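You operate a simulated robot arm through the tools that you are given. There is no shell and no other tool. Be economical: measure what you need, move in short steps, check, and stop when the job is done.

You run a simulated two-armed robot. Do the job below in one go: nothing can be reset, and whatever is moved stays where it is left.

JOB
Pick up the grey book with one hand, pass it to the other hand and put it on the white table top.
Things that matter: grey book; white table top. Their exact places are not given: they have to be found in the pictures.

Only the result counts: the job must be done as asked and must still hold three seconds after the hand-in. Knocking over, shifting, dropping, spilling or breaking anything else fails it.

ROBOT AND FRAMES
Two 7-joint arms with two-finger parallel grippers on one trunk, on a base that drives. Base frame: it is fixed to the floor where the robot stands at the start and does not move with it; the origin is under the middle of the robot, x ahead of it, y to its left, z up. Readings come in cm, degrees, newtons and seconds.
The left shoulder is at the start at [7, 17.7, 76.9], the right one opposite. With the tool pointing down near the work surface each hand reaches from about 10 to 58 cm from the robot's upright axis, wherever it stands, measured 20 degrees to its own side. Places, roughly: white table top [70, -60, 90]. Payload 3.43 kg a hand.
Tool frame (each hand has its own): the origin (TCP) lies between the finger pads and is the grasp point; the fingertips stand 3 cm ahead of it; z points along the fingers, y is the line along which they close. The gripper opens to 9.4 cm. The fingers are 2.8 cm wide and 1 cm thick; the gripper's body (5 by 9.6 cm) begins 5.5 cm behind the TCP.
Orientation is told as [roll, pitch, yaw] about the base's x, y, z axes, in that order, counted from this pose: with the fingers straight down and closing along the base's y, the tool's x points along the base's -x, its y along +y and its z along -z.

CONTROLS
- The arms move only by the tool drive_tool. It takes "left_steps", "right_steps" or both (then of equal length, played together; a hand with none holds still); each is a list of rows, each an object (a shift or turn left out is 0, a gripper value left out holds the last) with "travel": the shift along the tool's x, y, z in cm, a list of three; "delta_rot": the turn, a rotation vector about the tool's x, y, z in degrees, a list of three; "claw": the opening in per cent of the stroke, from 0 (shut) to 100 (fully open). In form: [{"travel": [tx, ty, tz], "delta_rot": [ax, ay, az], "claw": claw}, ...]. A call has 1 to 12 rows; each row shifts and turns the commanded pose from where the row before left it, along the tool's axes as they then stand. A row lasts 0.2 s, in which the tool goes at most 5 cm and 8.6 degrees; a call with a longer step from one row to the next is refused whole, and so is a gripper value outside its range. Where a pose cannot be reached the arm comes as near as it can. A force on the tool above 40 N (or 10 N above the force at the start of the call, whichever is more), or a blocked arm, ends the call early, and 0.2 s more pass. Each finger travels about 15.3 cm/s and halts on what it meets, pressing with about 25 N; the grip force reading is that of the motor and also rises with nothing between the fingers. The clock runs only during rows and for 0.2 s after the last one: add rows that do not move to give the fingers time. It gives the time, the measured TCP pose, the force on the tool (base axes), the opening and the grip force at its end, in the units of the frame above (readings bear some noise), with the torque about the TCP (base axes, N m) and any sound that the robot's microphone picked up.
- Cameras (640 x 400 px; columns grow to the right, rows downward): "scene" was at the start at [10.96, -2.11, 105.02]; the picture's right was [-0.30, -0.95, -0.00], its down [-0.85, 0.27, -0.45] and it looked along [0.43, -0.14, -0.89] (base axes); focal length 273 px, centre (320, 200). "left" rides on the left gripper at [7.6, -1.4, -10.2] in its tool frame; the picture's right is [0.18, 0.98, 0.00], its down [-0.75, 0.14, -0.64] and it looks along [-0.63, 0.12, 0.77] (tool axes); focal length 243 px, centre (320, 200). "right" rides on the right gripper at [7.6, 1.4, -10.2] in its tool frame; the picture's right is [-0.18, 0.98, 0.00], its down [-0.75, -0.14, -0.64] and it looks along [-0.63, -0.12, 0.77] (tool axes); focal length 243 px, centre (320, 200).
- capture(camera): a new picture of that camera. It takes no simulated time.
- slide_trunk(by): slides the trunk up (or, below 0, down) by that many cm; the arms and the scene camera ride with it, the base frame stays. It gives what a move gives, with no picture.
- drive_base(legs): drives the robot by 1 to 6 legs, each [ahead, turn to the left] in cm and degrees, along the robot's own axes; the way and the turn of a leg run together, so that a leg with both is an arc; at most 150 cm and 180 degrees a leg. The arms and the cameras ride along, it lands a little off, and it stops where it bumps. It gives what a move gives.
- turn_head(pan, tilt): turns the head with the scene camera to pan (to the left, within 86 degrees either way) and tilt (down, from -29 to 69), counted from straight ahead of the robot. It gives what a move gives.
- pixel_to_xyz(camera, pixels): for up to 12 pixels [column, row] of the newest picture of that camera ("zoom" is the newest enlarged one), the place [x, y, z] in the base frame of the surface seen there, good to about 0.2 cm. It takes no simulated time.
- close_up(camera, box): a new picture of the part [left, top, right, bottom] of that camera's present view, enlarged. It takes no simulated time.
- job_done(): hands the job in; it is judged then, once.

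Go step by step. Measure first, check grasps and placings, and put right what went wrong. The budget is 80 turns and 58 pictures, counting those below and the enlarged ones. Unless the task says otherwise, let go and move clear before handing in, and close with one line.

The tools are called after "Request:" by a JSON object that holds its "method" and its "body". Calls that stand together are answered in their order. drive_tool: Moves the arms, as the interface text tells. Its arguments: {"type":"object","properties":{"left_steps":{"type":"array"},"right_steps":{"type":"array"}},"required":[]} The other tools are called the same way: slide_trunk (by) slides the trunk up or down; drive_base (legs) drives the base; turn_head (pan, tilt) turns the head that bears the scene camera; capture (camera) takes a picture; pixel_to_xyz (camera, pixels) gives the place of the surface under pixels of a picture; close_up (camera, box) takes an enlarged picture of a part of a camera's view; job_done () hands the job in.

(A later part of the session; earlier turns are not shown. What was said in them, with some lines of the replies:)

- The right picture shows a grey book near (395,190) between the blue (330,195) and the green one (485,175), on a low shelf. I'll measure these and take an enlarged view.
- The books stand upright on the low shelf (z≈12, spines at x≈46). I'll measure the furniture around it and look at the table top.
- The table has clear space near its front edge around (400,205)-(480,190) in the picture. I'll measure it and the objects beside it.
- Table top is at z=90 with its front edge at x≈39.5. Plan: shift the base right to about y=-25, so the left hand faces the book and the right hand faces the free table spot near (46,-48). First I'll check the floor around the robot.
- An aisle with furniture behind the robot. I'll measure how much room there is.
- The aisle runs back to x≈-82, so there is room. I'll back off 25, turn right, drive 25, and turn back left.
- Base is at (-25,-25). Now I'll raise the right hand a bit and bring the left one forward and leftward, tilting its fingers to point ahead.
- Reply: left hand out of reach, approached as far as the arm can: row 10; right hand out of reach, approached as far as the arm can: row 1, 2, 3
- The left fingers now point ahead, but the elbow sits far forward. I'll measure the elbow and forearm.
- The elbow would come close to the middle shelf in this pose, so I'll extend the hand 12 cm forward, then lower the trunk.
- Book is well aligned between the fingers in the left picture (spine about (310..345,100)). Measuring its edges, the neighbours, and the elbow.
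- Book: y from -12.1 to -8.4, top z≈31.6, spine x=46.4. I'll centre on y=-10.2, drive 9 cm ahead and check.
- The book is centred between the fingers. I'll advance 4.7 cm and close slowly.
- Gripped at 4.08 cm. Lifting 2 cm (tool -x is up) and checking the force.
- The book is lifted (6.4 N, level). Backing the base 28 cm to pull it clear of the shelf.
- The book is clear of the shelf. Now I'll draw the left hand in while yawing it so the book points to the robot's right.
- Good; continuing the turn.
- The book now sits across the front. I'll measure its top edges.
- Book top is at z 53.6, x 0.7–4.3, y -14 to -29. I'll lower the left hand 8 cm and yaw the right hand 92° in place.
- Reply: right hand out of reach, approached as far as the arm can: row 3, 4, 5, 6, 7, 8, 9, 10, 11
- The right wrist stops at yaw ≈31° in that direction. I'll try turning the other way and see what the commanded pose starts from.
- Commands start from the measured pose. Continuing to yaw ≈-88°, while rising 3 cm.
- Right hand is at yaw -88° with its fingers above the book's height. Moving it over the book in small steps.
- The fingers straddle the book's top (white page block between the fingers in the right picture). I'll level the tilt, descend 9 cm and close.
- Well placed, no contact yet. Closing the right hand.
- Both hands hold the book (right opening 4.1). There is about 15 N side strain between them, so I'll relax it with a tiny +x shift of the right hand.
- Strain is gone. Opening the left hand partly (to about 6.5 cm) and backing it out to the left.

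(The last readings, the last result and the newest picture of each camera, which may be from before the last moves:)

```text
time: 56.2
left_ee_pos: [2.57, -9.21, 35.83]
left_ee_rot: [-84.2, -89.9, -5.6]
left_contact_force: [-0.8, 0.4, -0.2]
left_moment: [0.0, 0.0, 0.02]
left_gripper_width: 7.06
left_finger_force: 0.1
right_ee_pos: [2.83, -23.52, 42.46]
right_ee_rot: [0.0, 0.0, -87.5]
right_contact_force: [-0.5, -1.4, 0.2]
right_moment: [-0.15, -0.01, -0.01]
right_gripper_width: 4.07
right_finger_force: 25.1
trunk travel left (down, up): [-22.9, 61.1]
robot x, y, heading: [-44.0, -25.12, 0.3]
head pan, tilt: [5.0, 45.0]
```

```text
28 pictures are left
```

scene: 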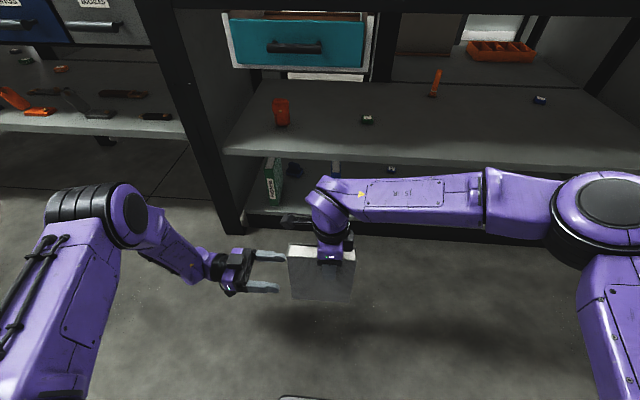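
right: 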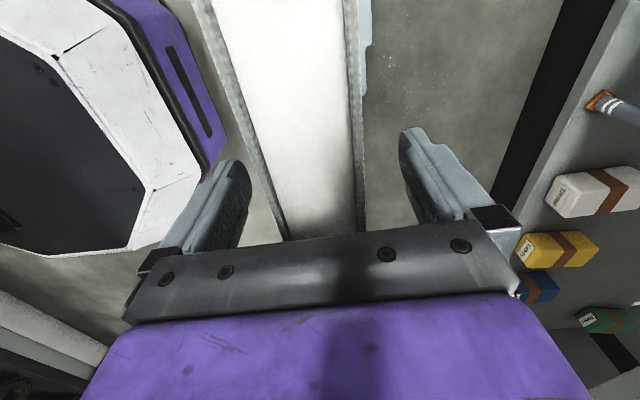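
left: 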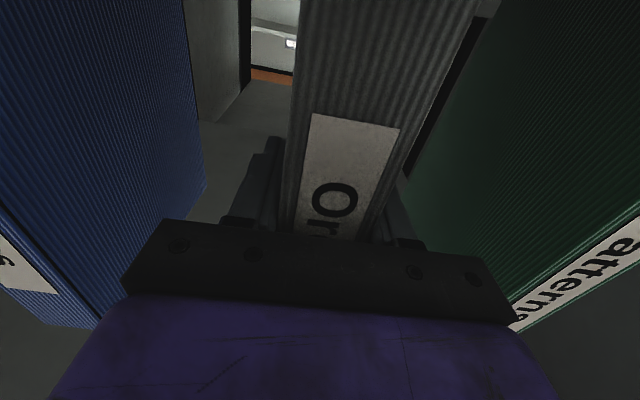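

The book now hangs from the right hand only. I'll move it to the right, and retract the left hand toward the robot.

Request:
{"method": "drive_tool", "body": {"left_steps": [{"travel": [0, 0, -2]}, {"travel": [0, 0, -2]}, {"travel": [0, -2, 0]}, {"travel": [0, -2, 0]}, {"travel": [0, -2, 0]}, {"travel": [0, -2, 0]}, {"travel": [0, -2, 0]}, {"travel": [0, -2, 0]}, {"travel": [0, -2, 0]}, {"travel": [0, -2, 0]}, {}, {}], "right_steps": [{"travel": [-2, 0, 0]}, {"travel": [-2.2, 0.3, 0]}, {"travel": [-2.2, 0.5, 0]}, {"travel": [-2.2, 0.5, 0]}, {"travel": [-2.2, 0.5, 0]}, {"travel": [-2.2, 0.5, 0]}, {"travel": [-2.2, 0.5, 0]}, {"travel": [-2.2, 0.5, 0]}, {"travel": [-2.2, 0.5, 0]}, {"travel": [-2.2, 0.5, 0]}, {"travel": [-1.5, 0, 0]}, {}]}}

Request:
{"method": "capture", "body": {"camera": "scene"}}

```text
time: 58.8
left_ee_pos: [-13.46, -5.3, 35.87]
left_ee_rot: [-65.4, -89.9, -24.4]
left_contact_force: [-0.3, -0.2, -0.4]
left_moment: [0.0, -0.01, -0.02]
left_gripper_width: 7.07
left_finger_force: 0.0
right_ee_pos: [7.99, -46.69, 42.43]
right_ee_rot: [0.1, 0.0, -87.8]
right_contact_force: [-0.2, -0.3, 0.1]
right_moment: [-0.14, -0.01, 0.04]
right_gripper_width: 4.06
right_finger_force: 24.9
trunk travel left (down, up): [-22.9, 61.1]
robot x, y, heading: [-43.95, -25.05, 0.5]
head pan, tilt: [5.0, 45.0]
```

```text
27 pictures are left
```

scene: 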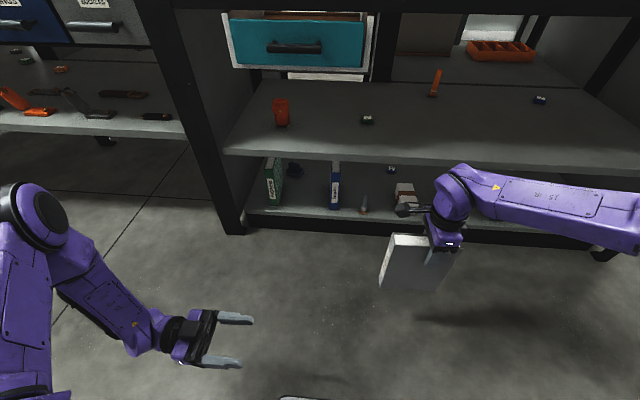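

Good. Measuring the left elbow's position, then raising the trunk by 60.

Request:
{"method": "pixel_to_xyz", "body": {"camera": "scene", "pixels": [[50, 225], [15, 190], [80, 260], [235, 318], [420, 240], [400, 285]]}}

Request:
{"method": "slide_trunk", "body": {"by": 60}}

Request:
{"method": "drive_tool", "body": {"right_steps": [{"travel": [0, 0, -2]}, {"travel": [0, 0, -2]}, {"travel": [0, 0, -2]}, {"travel": [0, 0, -2]}, {"travel": [0, 0, -1]}, {}, {}]}}

Request:
{"method": "turn_head", "body": {"pan": -20, "tilt": 45}}

Request:
{"method": "capture", "body": {"camera": "scene"}}

```text
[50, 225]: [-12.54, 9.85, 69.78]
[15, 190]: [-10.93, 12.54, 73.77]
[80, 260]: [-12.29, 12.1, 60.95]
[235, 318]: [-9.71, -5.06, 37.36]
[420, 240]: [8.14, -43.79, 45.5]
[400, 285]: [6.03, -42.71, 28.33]
```

```text
refused: 60 is not a number from -40 to 40
```

```text
time: 60.4
left_ee_pos: [-13.46, -5.31, 35.82]
left_ee_rot: [-67.7, -89.9, -22.1]
left_contact_force: [0.3, -0.2, -0.1]
left_moment: [0.01, 0.03, 0.05]
left_gripper_width: 7.05
left_finger_force: 0.1
right_ee_pos: [8.05, -46.69, 51.5]
right_ee_rot: [0.0, 0.0, -87.7]
right_contact_force: [0.4, -0.6, -6.4]
right_moment: [-0.1, 0.02, 0.02]
right_gripper_width: 4.05
right_finger_force: 24.8
trunk travel left (down, up): [-22.9, 61.1]
robot x, y, heading: [-43.92, -24.98, 0.4]
head pan, tilt: [5.0, 45.0]
```

```text
time: 61.3
left_ee_pos: [-13.41, -5.23, 35.81]
left_ee_rot: [-66.7, -89.9, -23.0]
left_contact_force: [-0.1, 0.8, 1.2]
left_moment: [0.01, 0.02, 0.0]
left_gripper_width: 7.05
left_finger_force: 0.1
right_ee_pos: [8.01, -46.74, 51.43]
right_ee_rot: [0.0, -0.1, -87.7]
right_contact_force: [-0.4, -0.1, -6.4]
right_moment: [-0.14, 0.0, -0.02]
right_gripper_width: 4.04
right_finger_force: 24.6
trunk travel left (down, up): [-22.9, 61.1]
robot x, y, heading: [-43.73, -25.19, 0.1]
head pan, tilt: [-20.0, 45.0]
```

```text
26 pictures are left
```

scene: 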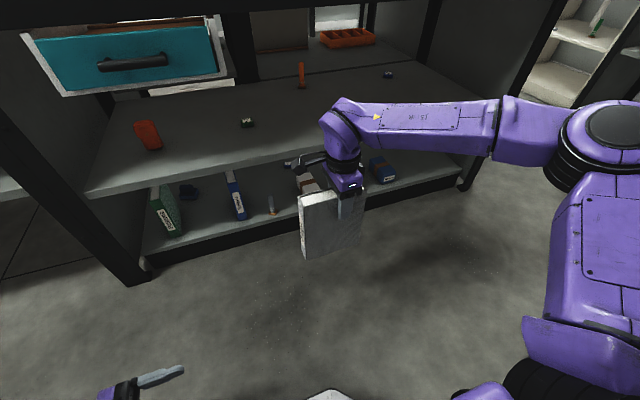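

The hand carries 6.4 N, so the grip is good. Raising the trunk in two parts.

Request:
{"method": "slide_trunk", "body": {"by": 40}}

Request:
{"method": "slide_trunk", "body": {"by": 19}}

Request:
{"method": "capture", "body": {"camera": "scene"}}

```text
time: 65.1
left_ee_pos: [-13.36, -5.25, 75.8]
left_ee_rot: [-68.5, -89.9, -21.1]
left_contact_force: [-0.2, -0.5, 0.9]
left_moment: [0.0, 0.0, 0.02]
left_gripper_width: 7.06
left_finger_force: 0.1
right_ee_pos: [8.16, -46.79, 91.39]
right_ee_rot: [0.0, 0.1, -87.6]
right_contact_force: [0.5, 0.3, -5.8]
right_moment: [-0.11, -0.01, -0.01]
right_gripper_width: 4.04
right_finger_force: 24.9
trunk travel left (down, up): [-62.9, 21.1]
robot x, y, heading: [-43.69, -25.25, 0.0]
head pan, tilt: [-20.0, 45.0]
```

```text
time: 67.2
left_ee_pos: [-13.4, -5.24, 94.99]
left_ee_rot: [-70.0, -90.0, -19.8]
left_contact_force: [0.6, -0.1, -0.6]
left_moment: [0.03, 0.03, 0.01]
left_gripper_width: 7.05
left_finger_force: 0.1
right_ee_pos: [8.11, -46.74, 110.36]
right_ee_rot: [-0.1, 0.0, -87.7]
right_contact_force: [0.4, 0.4, -6.3]
right_moment: [-0.1, -0.01, 0.0]
right_gripper_width: 4.04
right_finger_force: 24.8
trunk travel left (down, up): [-81.9, 2.1]
robot x, y, heading: [-43.9, -24.76, 0.3]
head pan, tilt: [-20.0, 45.0]
```

```text
25 pictures are left
```

scene: 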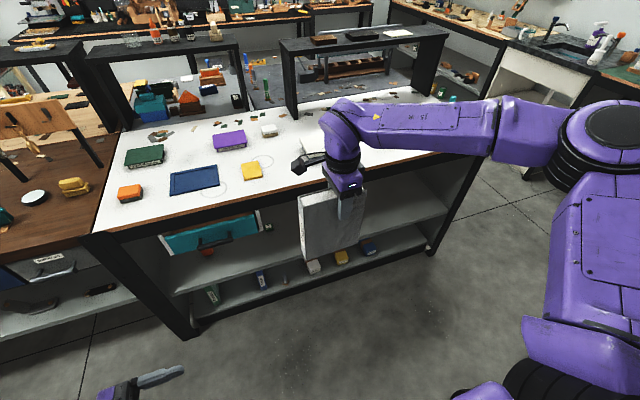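

Book bottom is at about z 93.8, above the table. Driving 28 cm ahead, then I'll check.

Request:
{"method": "drive_base", "body": {"legs": [[28, 0]]}}

Request:
{"method": "turn_head", "body": {"pan": -20, "tilt": 50}}

Request:
{"method": "capture", "body": {"camera": "scene"}}

Request:
{"method": "capture", "body": {"camera": "right"}}

```text
time: 69.1
left_ee_pos: [14.48, -5.15, 94.88]
left_ee_rot: [2.2, -90.1, -91.9]
left_contact_force: [-0.8, -0.1, -0.8]
left_moment: [-0.05, 0.01, 0.03]
left_gripper_width: 7.06
left_finger_force: 0.1
right_ee_pos: [35.88, -46.49, 110.54]
right_ee_rot: [0.0, 0.0, -87.5]
right_contact_force: [-0.4, 0.4, -6.1]
right_moment: [-0.08, 0.01, -0.01]
right_gripper_width: 4.02
right_finger_force: 25.1
trunk travel left (down, up): [-81.9, 2.1]
robot x, y, heading: [-16.23, -25.34, 0.1]
head pan, tilt: [-20.0, 45.0]
```

```text
time: 69.8
left_ee_pos: [14.61, -5.13, 94.85]
left_ee_rot: [-80.2, -89.9, -9.5]
left_contact_force: [0.1, 0.0, -0.4]
left_moment: [-0.04, -0.01, 0.02]
left_gripper_width: 7.05
left_finger_force: 0.1
right_ee_pos: [36.05, -46.5, 110.45]
right_ee_rot: [-0.2, 0.0, -87.7]
right_contact_force: [0.9, 0.4, -5.9]
right_moment: [-0.1, -0.03, -0.01]
right_gripper_width: 4.03
right_finger_force: 25.1
trunk travel left (down, up): [-81.9, 2.1]
robot x, y, heading: [-16.03, -24.94, 0.3]
head pan, tilt: [-20.0, 50.0]
```

```text
24 pictures are left
```

scene: 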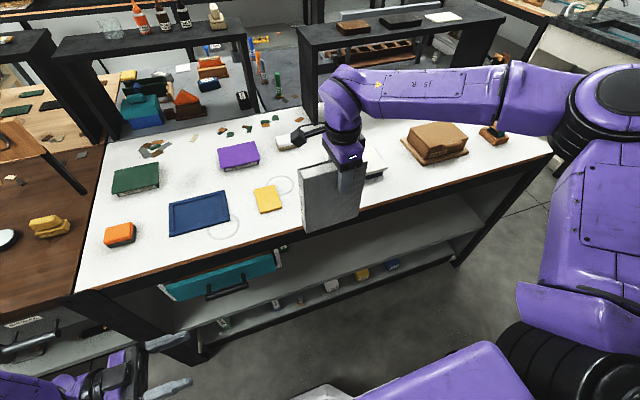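

```text
23 pictures are left
```

right: 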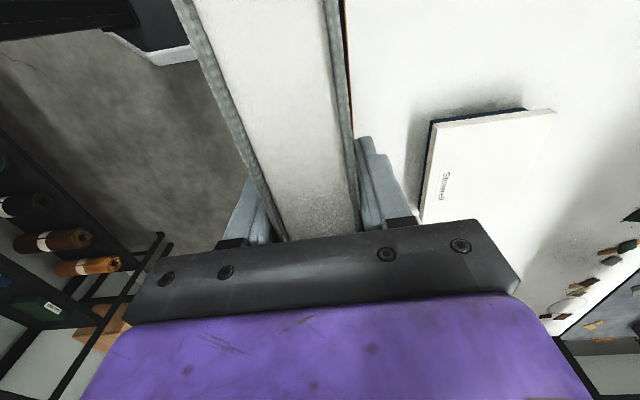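

Measuring the white box, the yellow slab and the book bottom clearance.

Request:
{"method": "pixel_to_xyz", "body": {"camera": "right", "pixels": [[436, 125], [424, 215], [545, 112], [426, 195], [405, 160], [400, 60]]}}

Request:
{"method": "pixel_to_xyz", "body": {"camera": "scene", "pixels": [[262, 212], [282, 206], [275, 187], [305, 225], [360, 213], [304, 232], [300, 180]]}}

```text
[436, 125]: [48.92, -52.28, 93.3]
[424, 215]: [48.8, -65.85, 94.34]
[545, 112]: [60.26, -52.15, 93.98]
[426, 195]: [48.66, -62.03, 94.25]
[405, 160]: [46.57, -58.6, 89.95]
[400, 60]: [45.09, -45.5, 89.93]
```

```text
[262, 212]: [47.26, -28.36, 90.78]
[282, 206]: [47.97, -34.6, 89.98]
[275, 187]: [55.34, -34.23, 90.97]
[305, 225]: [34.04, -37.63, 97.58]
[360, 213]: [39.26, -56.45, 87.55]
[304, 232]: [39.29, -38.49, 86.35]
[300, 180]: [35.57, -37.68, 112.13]
```

The spot is x 42.8–46.4, y -50.8…-35.7, clear of the white box (x>48.7, y<-52) and the yellow slab (x>47.3, y>-34.5). Driving 8.5 ahead and shifting +1.5 in y.

Request:
{"method": "drive_base", "body": {"legs": [[8.5, 0]]}}

Request:
{"method": "drive_tool", "body": {"right_steps": [{"travel": [1.5, 0, 0]}, {}, {}]}}

Request:
{"method": "capture", "body": {"camera": "scene"}}

```text
time: 70.9
left_ee_pos: [22.16, -5.01, 95.24]
left_ee_rot: [87.6, -89.5, -177.5]
left_contact_force: [-0.8, 0.4, 0.0]
left_moment: [0.01, 0.01, 0.04]
left_gripper_width: 7.03
left_finger_force: 0.0
right_ee_pos: [43.51, -46.51, 111.16]
right_ee_rot: [0.4, 0.0, -87.8]
right_contact_force: [-1.2, -0.2, -5.4]
right_moment: [-0.14, -0.02, 0.03]
right_gripper_width: 4.04
right_finger_force: 24.7
trunk travel left (down, up): [-81.9, 2.1]
robot x, y, heading: [-7.66, -24.87, 0.3]
head pan, tilt: [-20.0, 50.0]
```

```text
time: 71.7
left_ee_pos: [23.11, -5.12, 94.93]
left_ee_rot: [-77.9, -89.7, -11.9]
left_contact_force: [0.6, 0.7, 0.1]
left_moment: [0.0, 0.05, -0.03]
left_gripper_width: 7.07
left_finger_force: 0.2
right_ee_pos: [44.51, -45.06, 110.4]
right_ee_rot: [-0.2, 0.0, -87.8]
right_contact_force: [0.2, 0.1, -7.4]
right_moment: [-0.09, -0.01, -0.01]
right_gripper_width: 4.03
right_finger_force: 24.7
trunk travel left (down, up): [-81.9, 2.1]
robot x, y, heading: [-7.35, -24.69, 0.4]
head pan, tilt: [-20.0, 50.0]
```

```text
22 pictures are left
```

scene: 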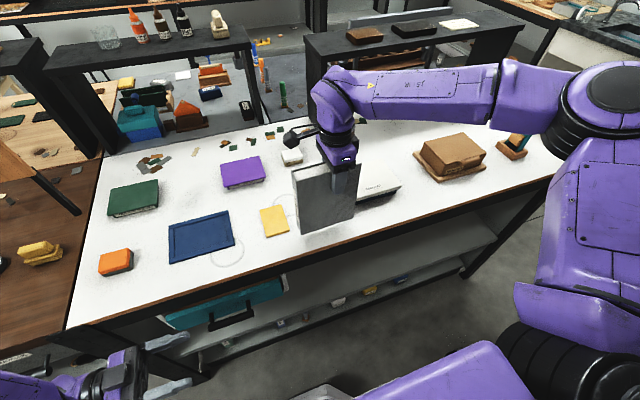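

In position at (44.5,-45.1). Lowering 3 cm, then feeling for contact.

Request:
{"method": "drive_tool", "body": {"right_steps": [{"travel": [0, 0, 1]}, {"travel": [0, 0, 1]}, {"travel": [0, 0, 1]}, {}, {}]}}

Request:
{"method": "close_up", "body": {"camera": "scene", "box": [230, 130, 430, 255]}}

```text
time: 72.9
left_ee_pos: [23.03, -5.03, 94.93]
left_ee_rot: [-72.0, -90.0, -17.7]
left_contact_force: [-1.1, -0.2, -0.1]
left_moment: [0.03, 0.0, 0.01]
left_gripper_width: 7.07
left_finger_force: 0.1
right_ee_pos: [44.56, -45.14, 107.64]
right_ee_rot: [0.0, 0.0, -87.8]
right_contact_force: [-0.4, -0.2, -6.0]
right_moment: [-0.09, 0.0, 0.0]
right_gripper_width: 4.04
right_finger_force: 25.1
trunk travel left (down, up): [-81.9, 2.1]
robot x, y, heading: [-7.63, -25.11, 0.5]
head pan, tilt: [-20.0, 50.0]
```

```text
3.20 times, centred on (330, 192) of scene
```

zoom: 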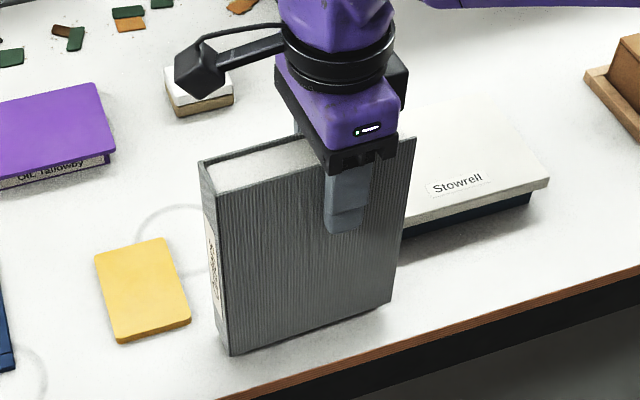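

Almost down. Stepping 0.3 cm at a time.

Request:
{"method": "drive_tool", "body": {"right_steps": [{"travel": [0, 0, 0.4]}, {"travel": [0, 0, 0.3]}, {}, {}]}}

Request:
{"method": "drive_tool", "body": {"right_steps": [{"travel": [0, 0, 0.3]}, {}, {}]}}

```text
time: 73.9
left_ee_pos: [22.99, -4.99, 94.98]
left_ee_rot: [-66.0, -89.9, -23.7]
left_contact_force: [0.0, 0.2, 0.4]
left_moment: [-0.05, 0.01, 0.0]
left_gripper_width: 7.06
left_finger_force: 0.0
right_ee_pos: [44.45, -45.02, 106.86]
right_ee_rot: [-0.1, 0.1, -87.7]
right_contact_force: [-0.3, -0.3, -5.7]
right_moment: [-0.12, 0.01, -0.03]
right_gripper_width: 4.06
right_finger_force: 25.1
trunk travel left (down, up): [-81.9, 2.1]
robot x, y, heading: [-7.61, -25.12, 0.2]
head pan, tilt: [-20.0, 50.0]
```

```text
time: 74.7
left_ee_pos: [22.95, -5.0, 94.96]
left_ee_rot: [-71.7, -90.0, -18.0]
left_contact_force: [0.1, 0.1, -0.9]
left_moment: [-0.02, -0.03, -0.01]
left_gripper_width: 7.06
left_finger_force: 0.0
right_ee_pos: [44.41, -44.88, 106.55]
right_ee_rot: [0.1, 0.0, -87.7]
right_contact_force: [1.8, -1.8, -0.7]
right_moment: [-0.46, -0.01, 0.03]
right_gripper_width: 4.05
right_finger_force: 25.1
trunk travel left (down, up): [-81.9, 2.1]
robot x, y, heading: [-7.24, -24.91, 0.2]
head pan, tilt: [-20.0, 50.0]
```

Contact has begun (force went from -5.7 to -0.7 N). One more slight press.

Request:
{"method": "drive_tool", "body": {"right_steps": [{"travel": [0, 0, 0.15]}, {}, {}]}}

Request:
{"method": "close_up", "body": {"camera": "scene", "box": [230, 130, 430, 255]}}

```text
time: 75.5
left_ee_pos: [22.74, -4.98, 94.96]
left_ee_rot: [111.6, -89.9, 158.7]
left_contact_force: [0.0, -0.2, -0.2]
left_moment: [-0.03, -0.02, 0.0]
left_gripper_width: 7.07
left_finger_force: 0.0
right_ee_pos: [44.33, -44.96, 106.56]
right_ee_rot: [0.3, 0.0, -87.7]
right_contact_force: [3.2, -2.0, 14.9]
right_moment: [-0.44, -0.22, 0.12]
right_gripper_width: 4.02
right_finger_force: 24.7
trunk travel left (down, up): [-81.9, 2.1]
robot x, y, heading: [-7.57, -24.94, 0.4]
head pan, tilt: [-20.0, 50.0]
```

```text
3.20 times, centred on (330, 192) of scene
```

zoom: 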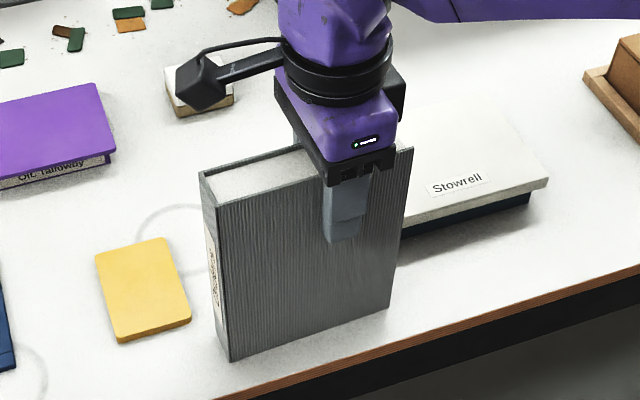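

The book is standing on the table. Easing the pressure, then opening gradually.

Request:
{"method": "drive_tool", "body": {"right_steps": [{"travel": [0, 0, -0.1]}, {}, {"claw": 44}, {"claw": 46}, {"claw": 50}, {"claw": 58}, {"claw": 68}, {}, {}]}}

Request:
{"method": "close_up", "body": {"camera": "scene", "box": [230, 130, 430, 255]}}

Request:
{"method": "capture", "body": {"camera": "right"}}

```text
time: 77.5
left_ee_pos: [22.98, -5.07, 94.94]
left_ee_rot: [-25.1, -90.1, -64.6]
left_contact_force: [0.0, 0.1, 0.0]
left_moment: [0.02, 0.02, 0.01]
left_gripper_width: 7.01
left_finger_force: 0.1
right_ee_pos: [44.32, -44.99, 106.59]
right_ee_rot: [0.0, -0.1, -87.8]
right_contact_force: [0.0, -1.2, 0.0]
right_moment: [-0.02, -0.01, 0.01]
right_gripper_width: 6.36
right_finger_force: 0.2
trunk travel left (down, up): [-81.9, 2.1]
robot x, y, heading: [-7.38, -24.9, 0.0]
head pan, tilt: [-20.0, 50.0]
```

```text
3.20 times, centred on (330, 192) of scene
```

zoom: 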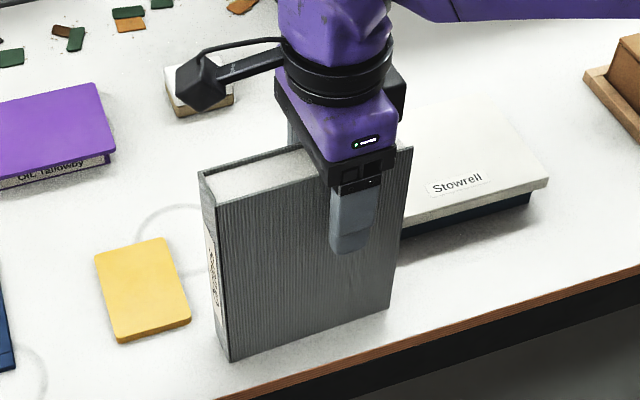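

```text
18 pictures are left
```

right: 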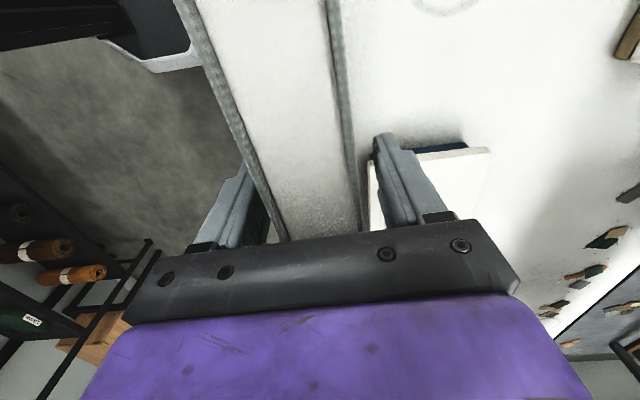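

Book stands free between the fingers. Opening a bit more and rising straight up 9 cm.

Request:
{"method": "drive_tool", "body": {"right_steps": [{"claw": 78}, {"travel": [0, 0, -1]}, {"travel": [0, 0, -1.5]}, {"travel": [0, 0, -2]}, {"travel": [0, 0, -2]}, {"travel": [0, 0, -2]}, {"travel": [0, 0, -1]}, {}, {}]}}

Request:
{"method": "capture", "body": {"camera": "scene"}}

```text
time: 79.5
left_ee_pos: [22.93, -5.06, 94.99]
left_ee_rot: [-59.2, -90.0, -30.6]
left_contact_force: [0.5, -0.7, 0.2]
left_moment: [-0.04, 0.04, -0.01]
left_gripper_width: 7.05
left_finger_force: 0.0
right_ee_pos: [44.34, -45.02, 116.07]
right_ee_rot: [0.1, 0.1, -87.7]
right_contact_force: [-0.8, 0.1, 0.9]
right_moment: [0.03, -0.04, 0.0]
right_gripper_width: 7.31
right_finger_force: 0.1
trunk travel left (down, up): [-81.9, 2.1]
robot x, y, heading: [-7.45, -25.11, 0.5]
head pan, tilt: [-20.0, 50.0]
```

```text
17 pictures are left
```

scene: 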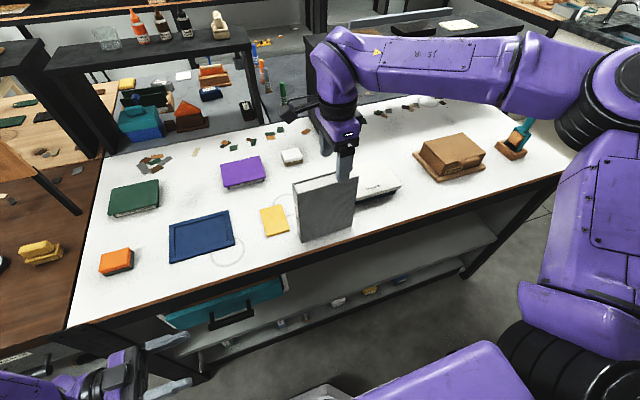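

The book stands upright and the fingertips are above it (113 vs 109.6). I'll rise 2 cm more and back off, then check.

Request:
{"method": "slide_trunk", "body": {"by": 2}}

Request:
{"method": "drive_base", "body": {"legs": [[-20, 0]]}}

Request:
{"method": "capture", "body": {"camera": "scene"}}

```text
time: 80.1
left_ee_pos: [23.02, -5.03, 97.02]
left_ee_rot: [-61.6, -90.0, -28.1]
left_contact_force: [-0.3, 0.1, -0.7]
left_moment: [-0.03, -0.02, 0.03]
left_gripper_width: 7.04
left_finger_force: 0.0
right_ee_pos: [44.29, -45.09, 118.14]
right_ee_rot: [0.0, 0.1, -87.8]
right_contact_force: [0.2, -0.2, 0.1]
right_moment: [-0.02, -0.03, 0.01]
right_gripper_width: 7.32
right_finger_force: 0.0
trunk travel left (down, up): [-83.9, 0.1]
robot x, y, heading: [-7.15, -24.99, 0.1]
head pan, tilt: [-20.0, 50.0]
```

```text
time: 81.7
left_ee_pos: [3.18, -5.16, 97.02]
left_ee_rot: [-87.7, -89.9, -2.0]
left_contact_force: [0.1, 0.3, 0.3]
left_moment: [0.0, 0.0, 0.01]
left_gripper_width: 7.07
left_finger_force: 0.1
right_ee_pos: [24.66, -45.25, 118.03]
right_ee_rot: [-0.1, 0.0, -87.6]
right_contact_force: [-0.8, 0.3, -0.3]
right_moment: [-0.01, 0.03, -0.01]
right_gripper_width: 7.32
right_finger_force: 0.0
trunk travel left (down, up): [-83.9, 0.1]
robot x, y, heading: [-27.6, -25.2, 0.2]
head pan, tilt: [-20.0, 50.0]
```

```text
16 pictures are left
```

scene: 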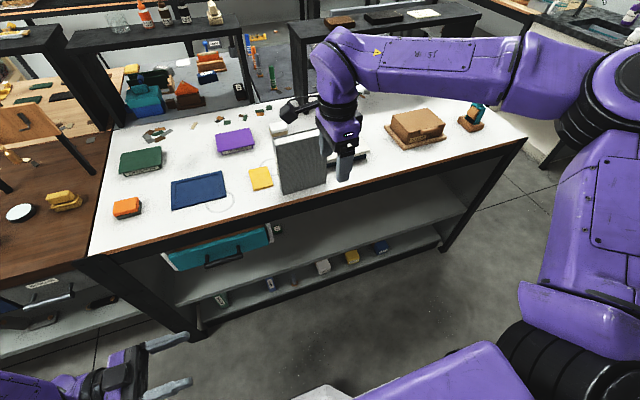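

The book stands upright on the white table top, both hands are clear, and nothing else looks moved. Handing in.

Request:
{"method": "job_done", "body": {}}

```text
The job is handed in.
```

The grey book was picked up with the left hand, passed to the right, and now stands upright on the white table top; both hands are clear, and I saw nothing else moved.
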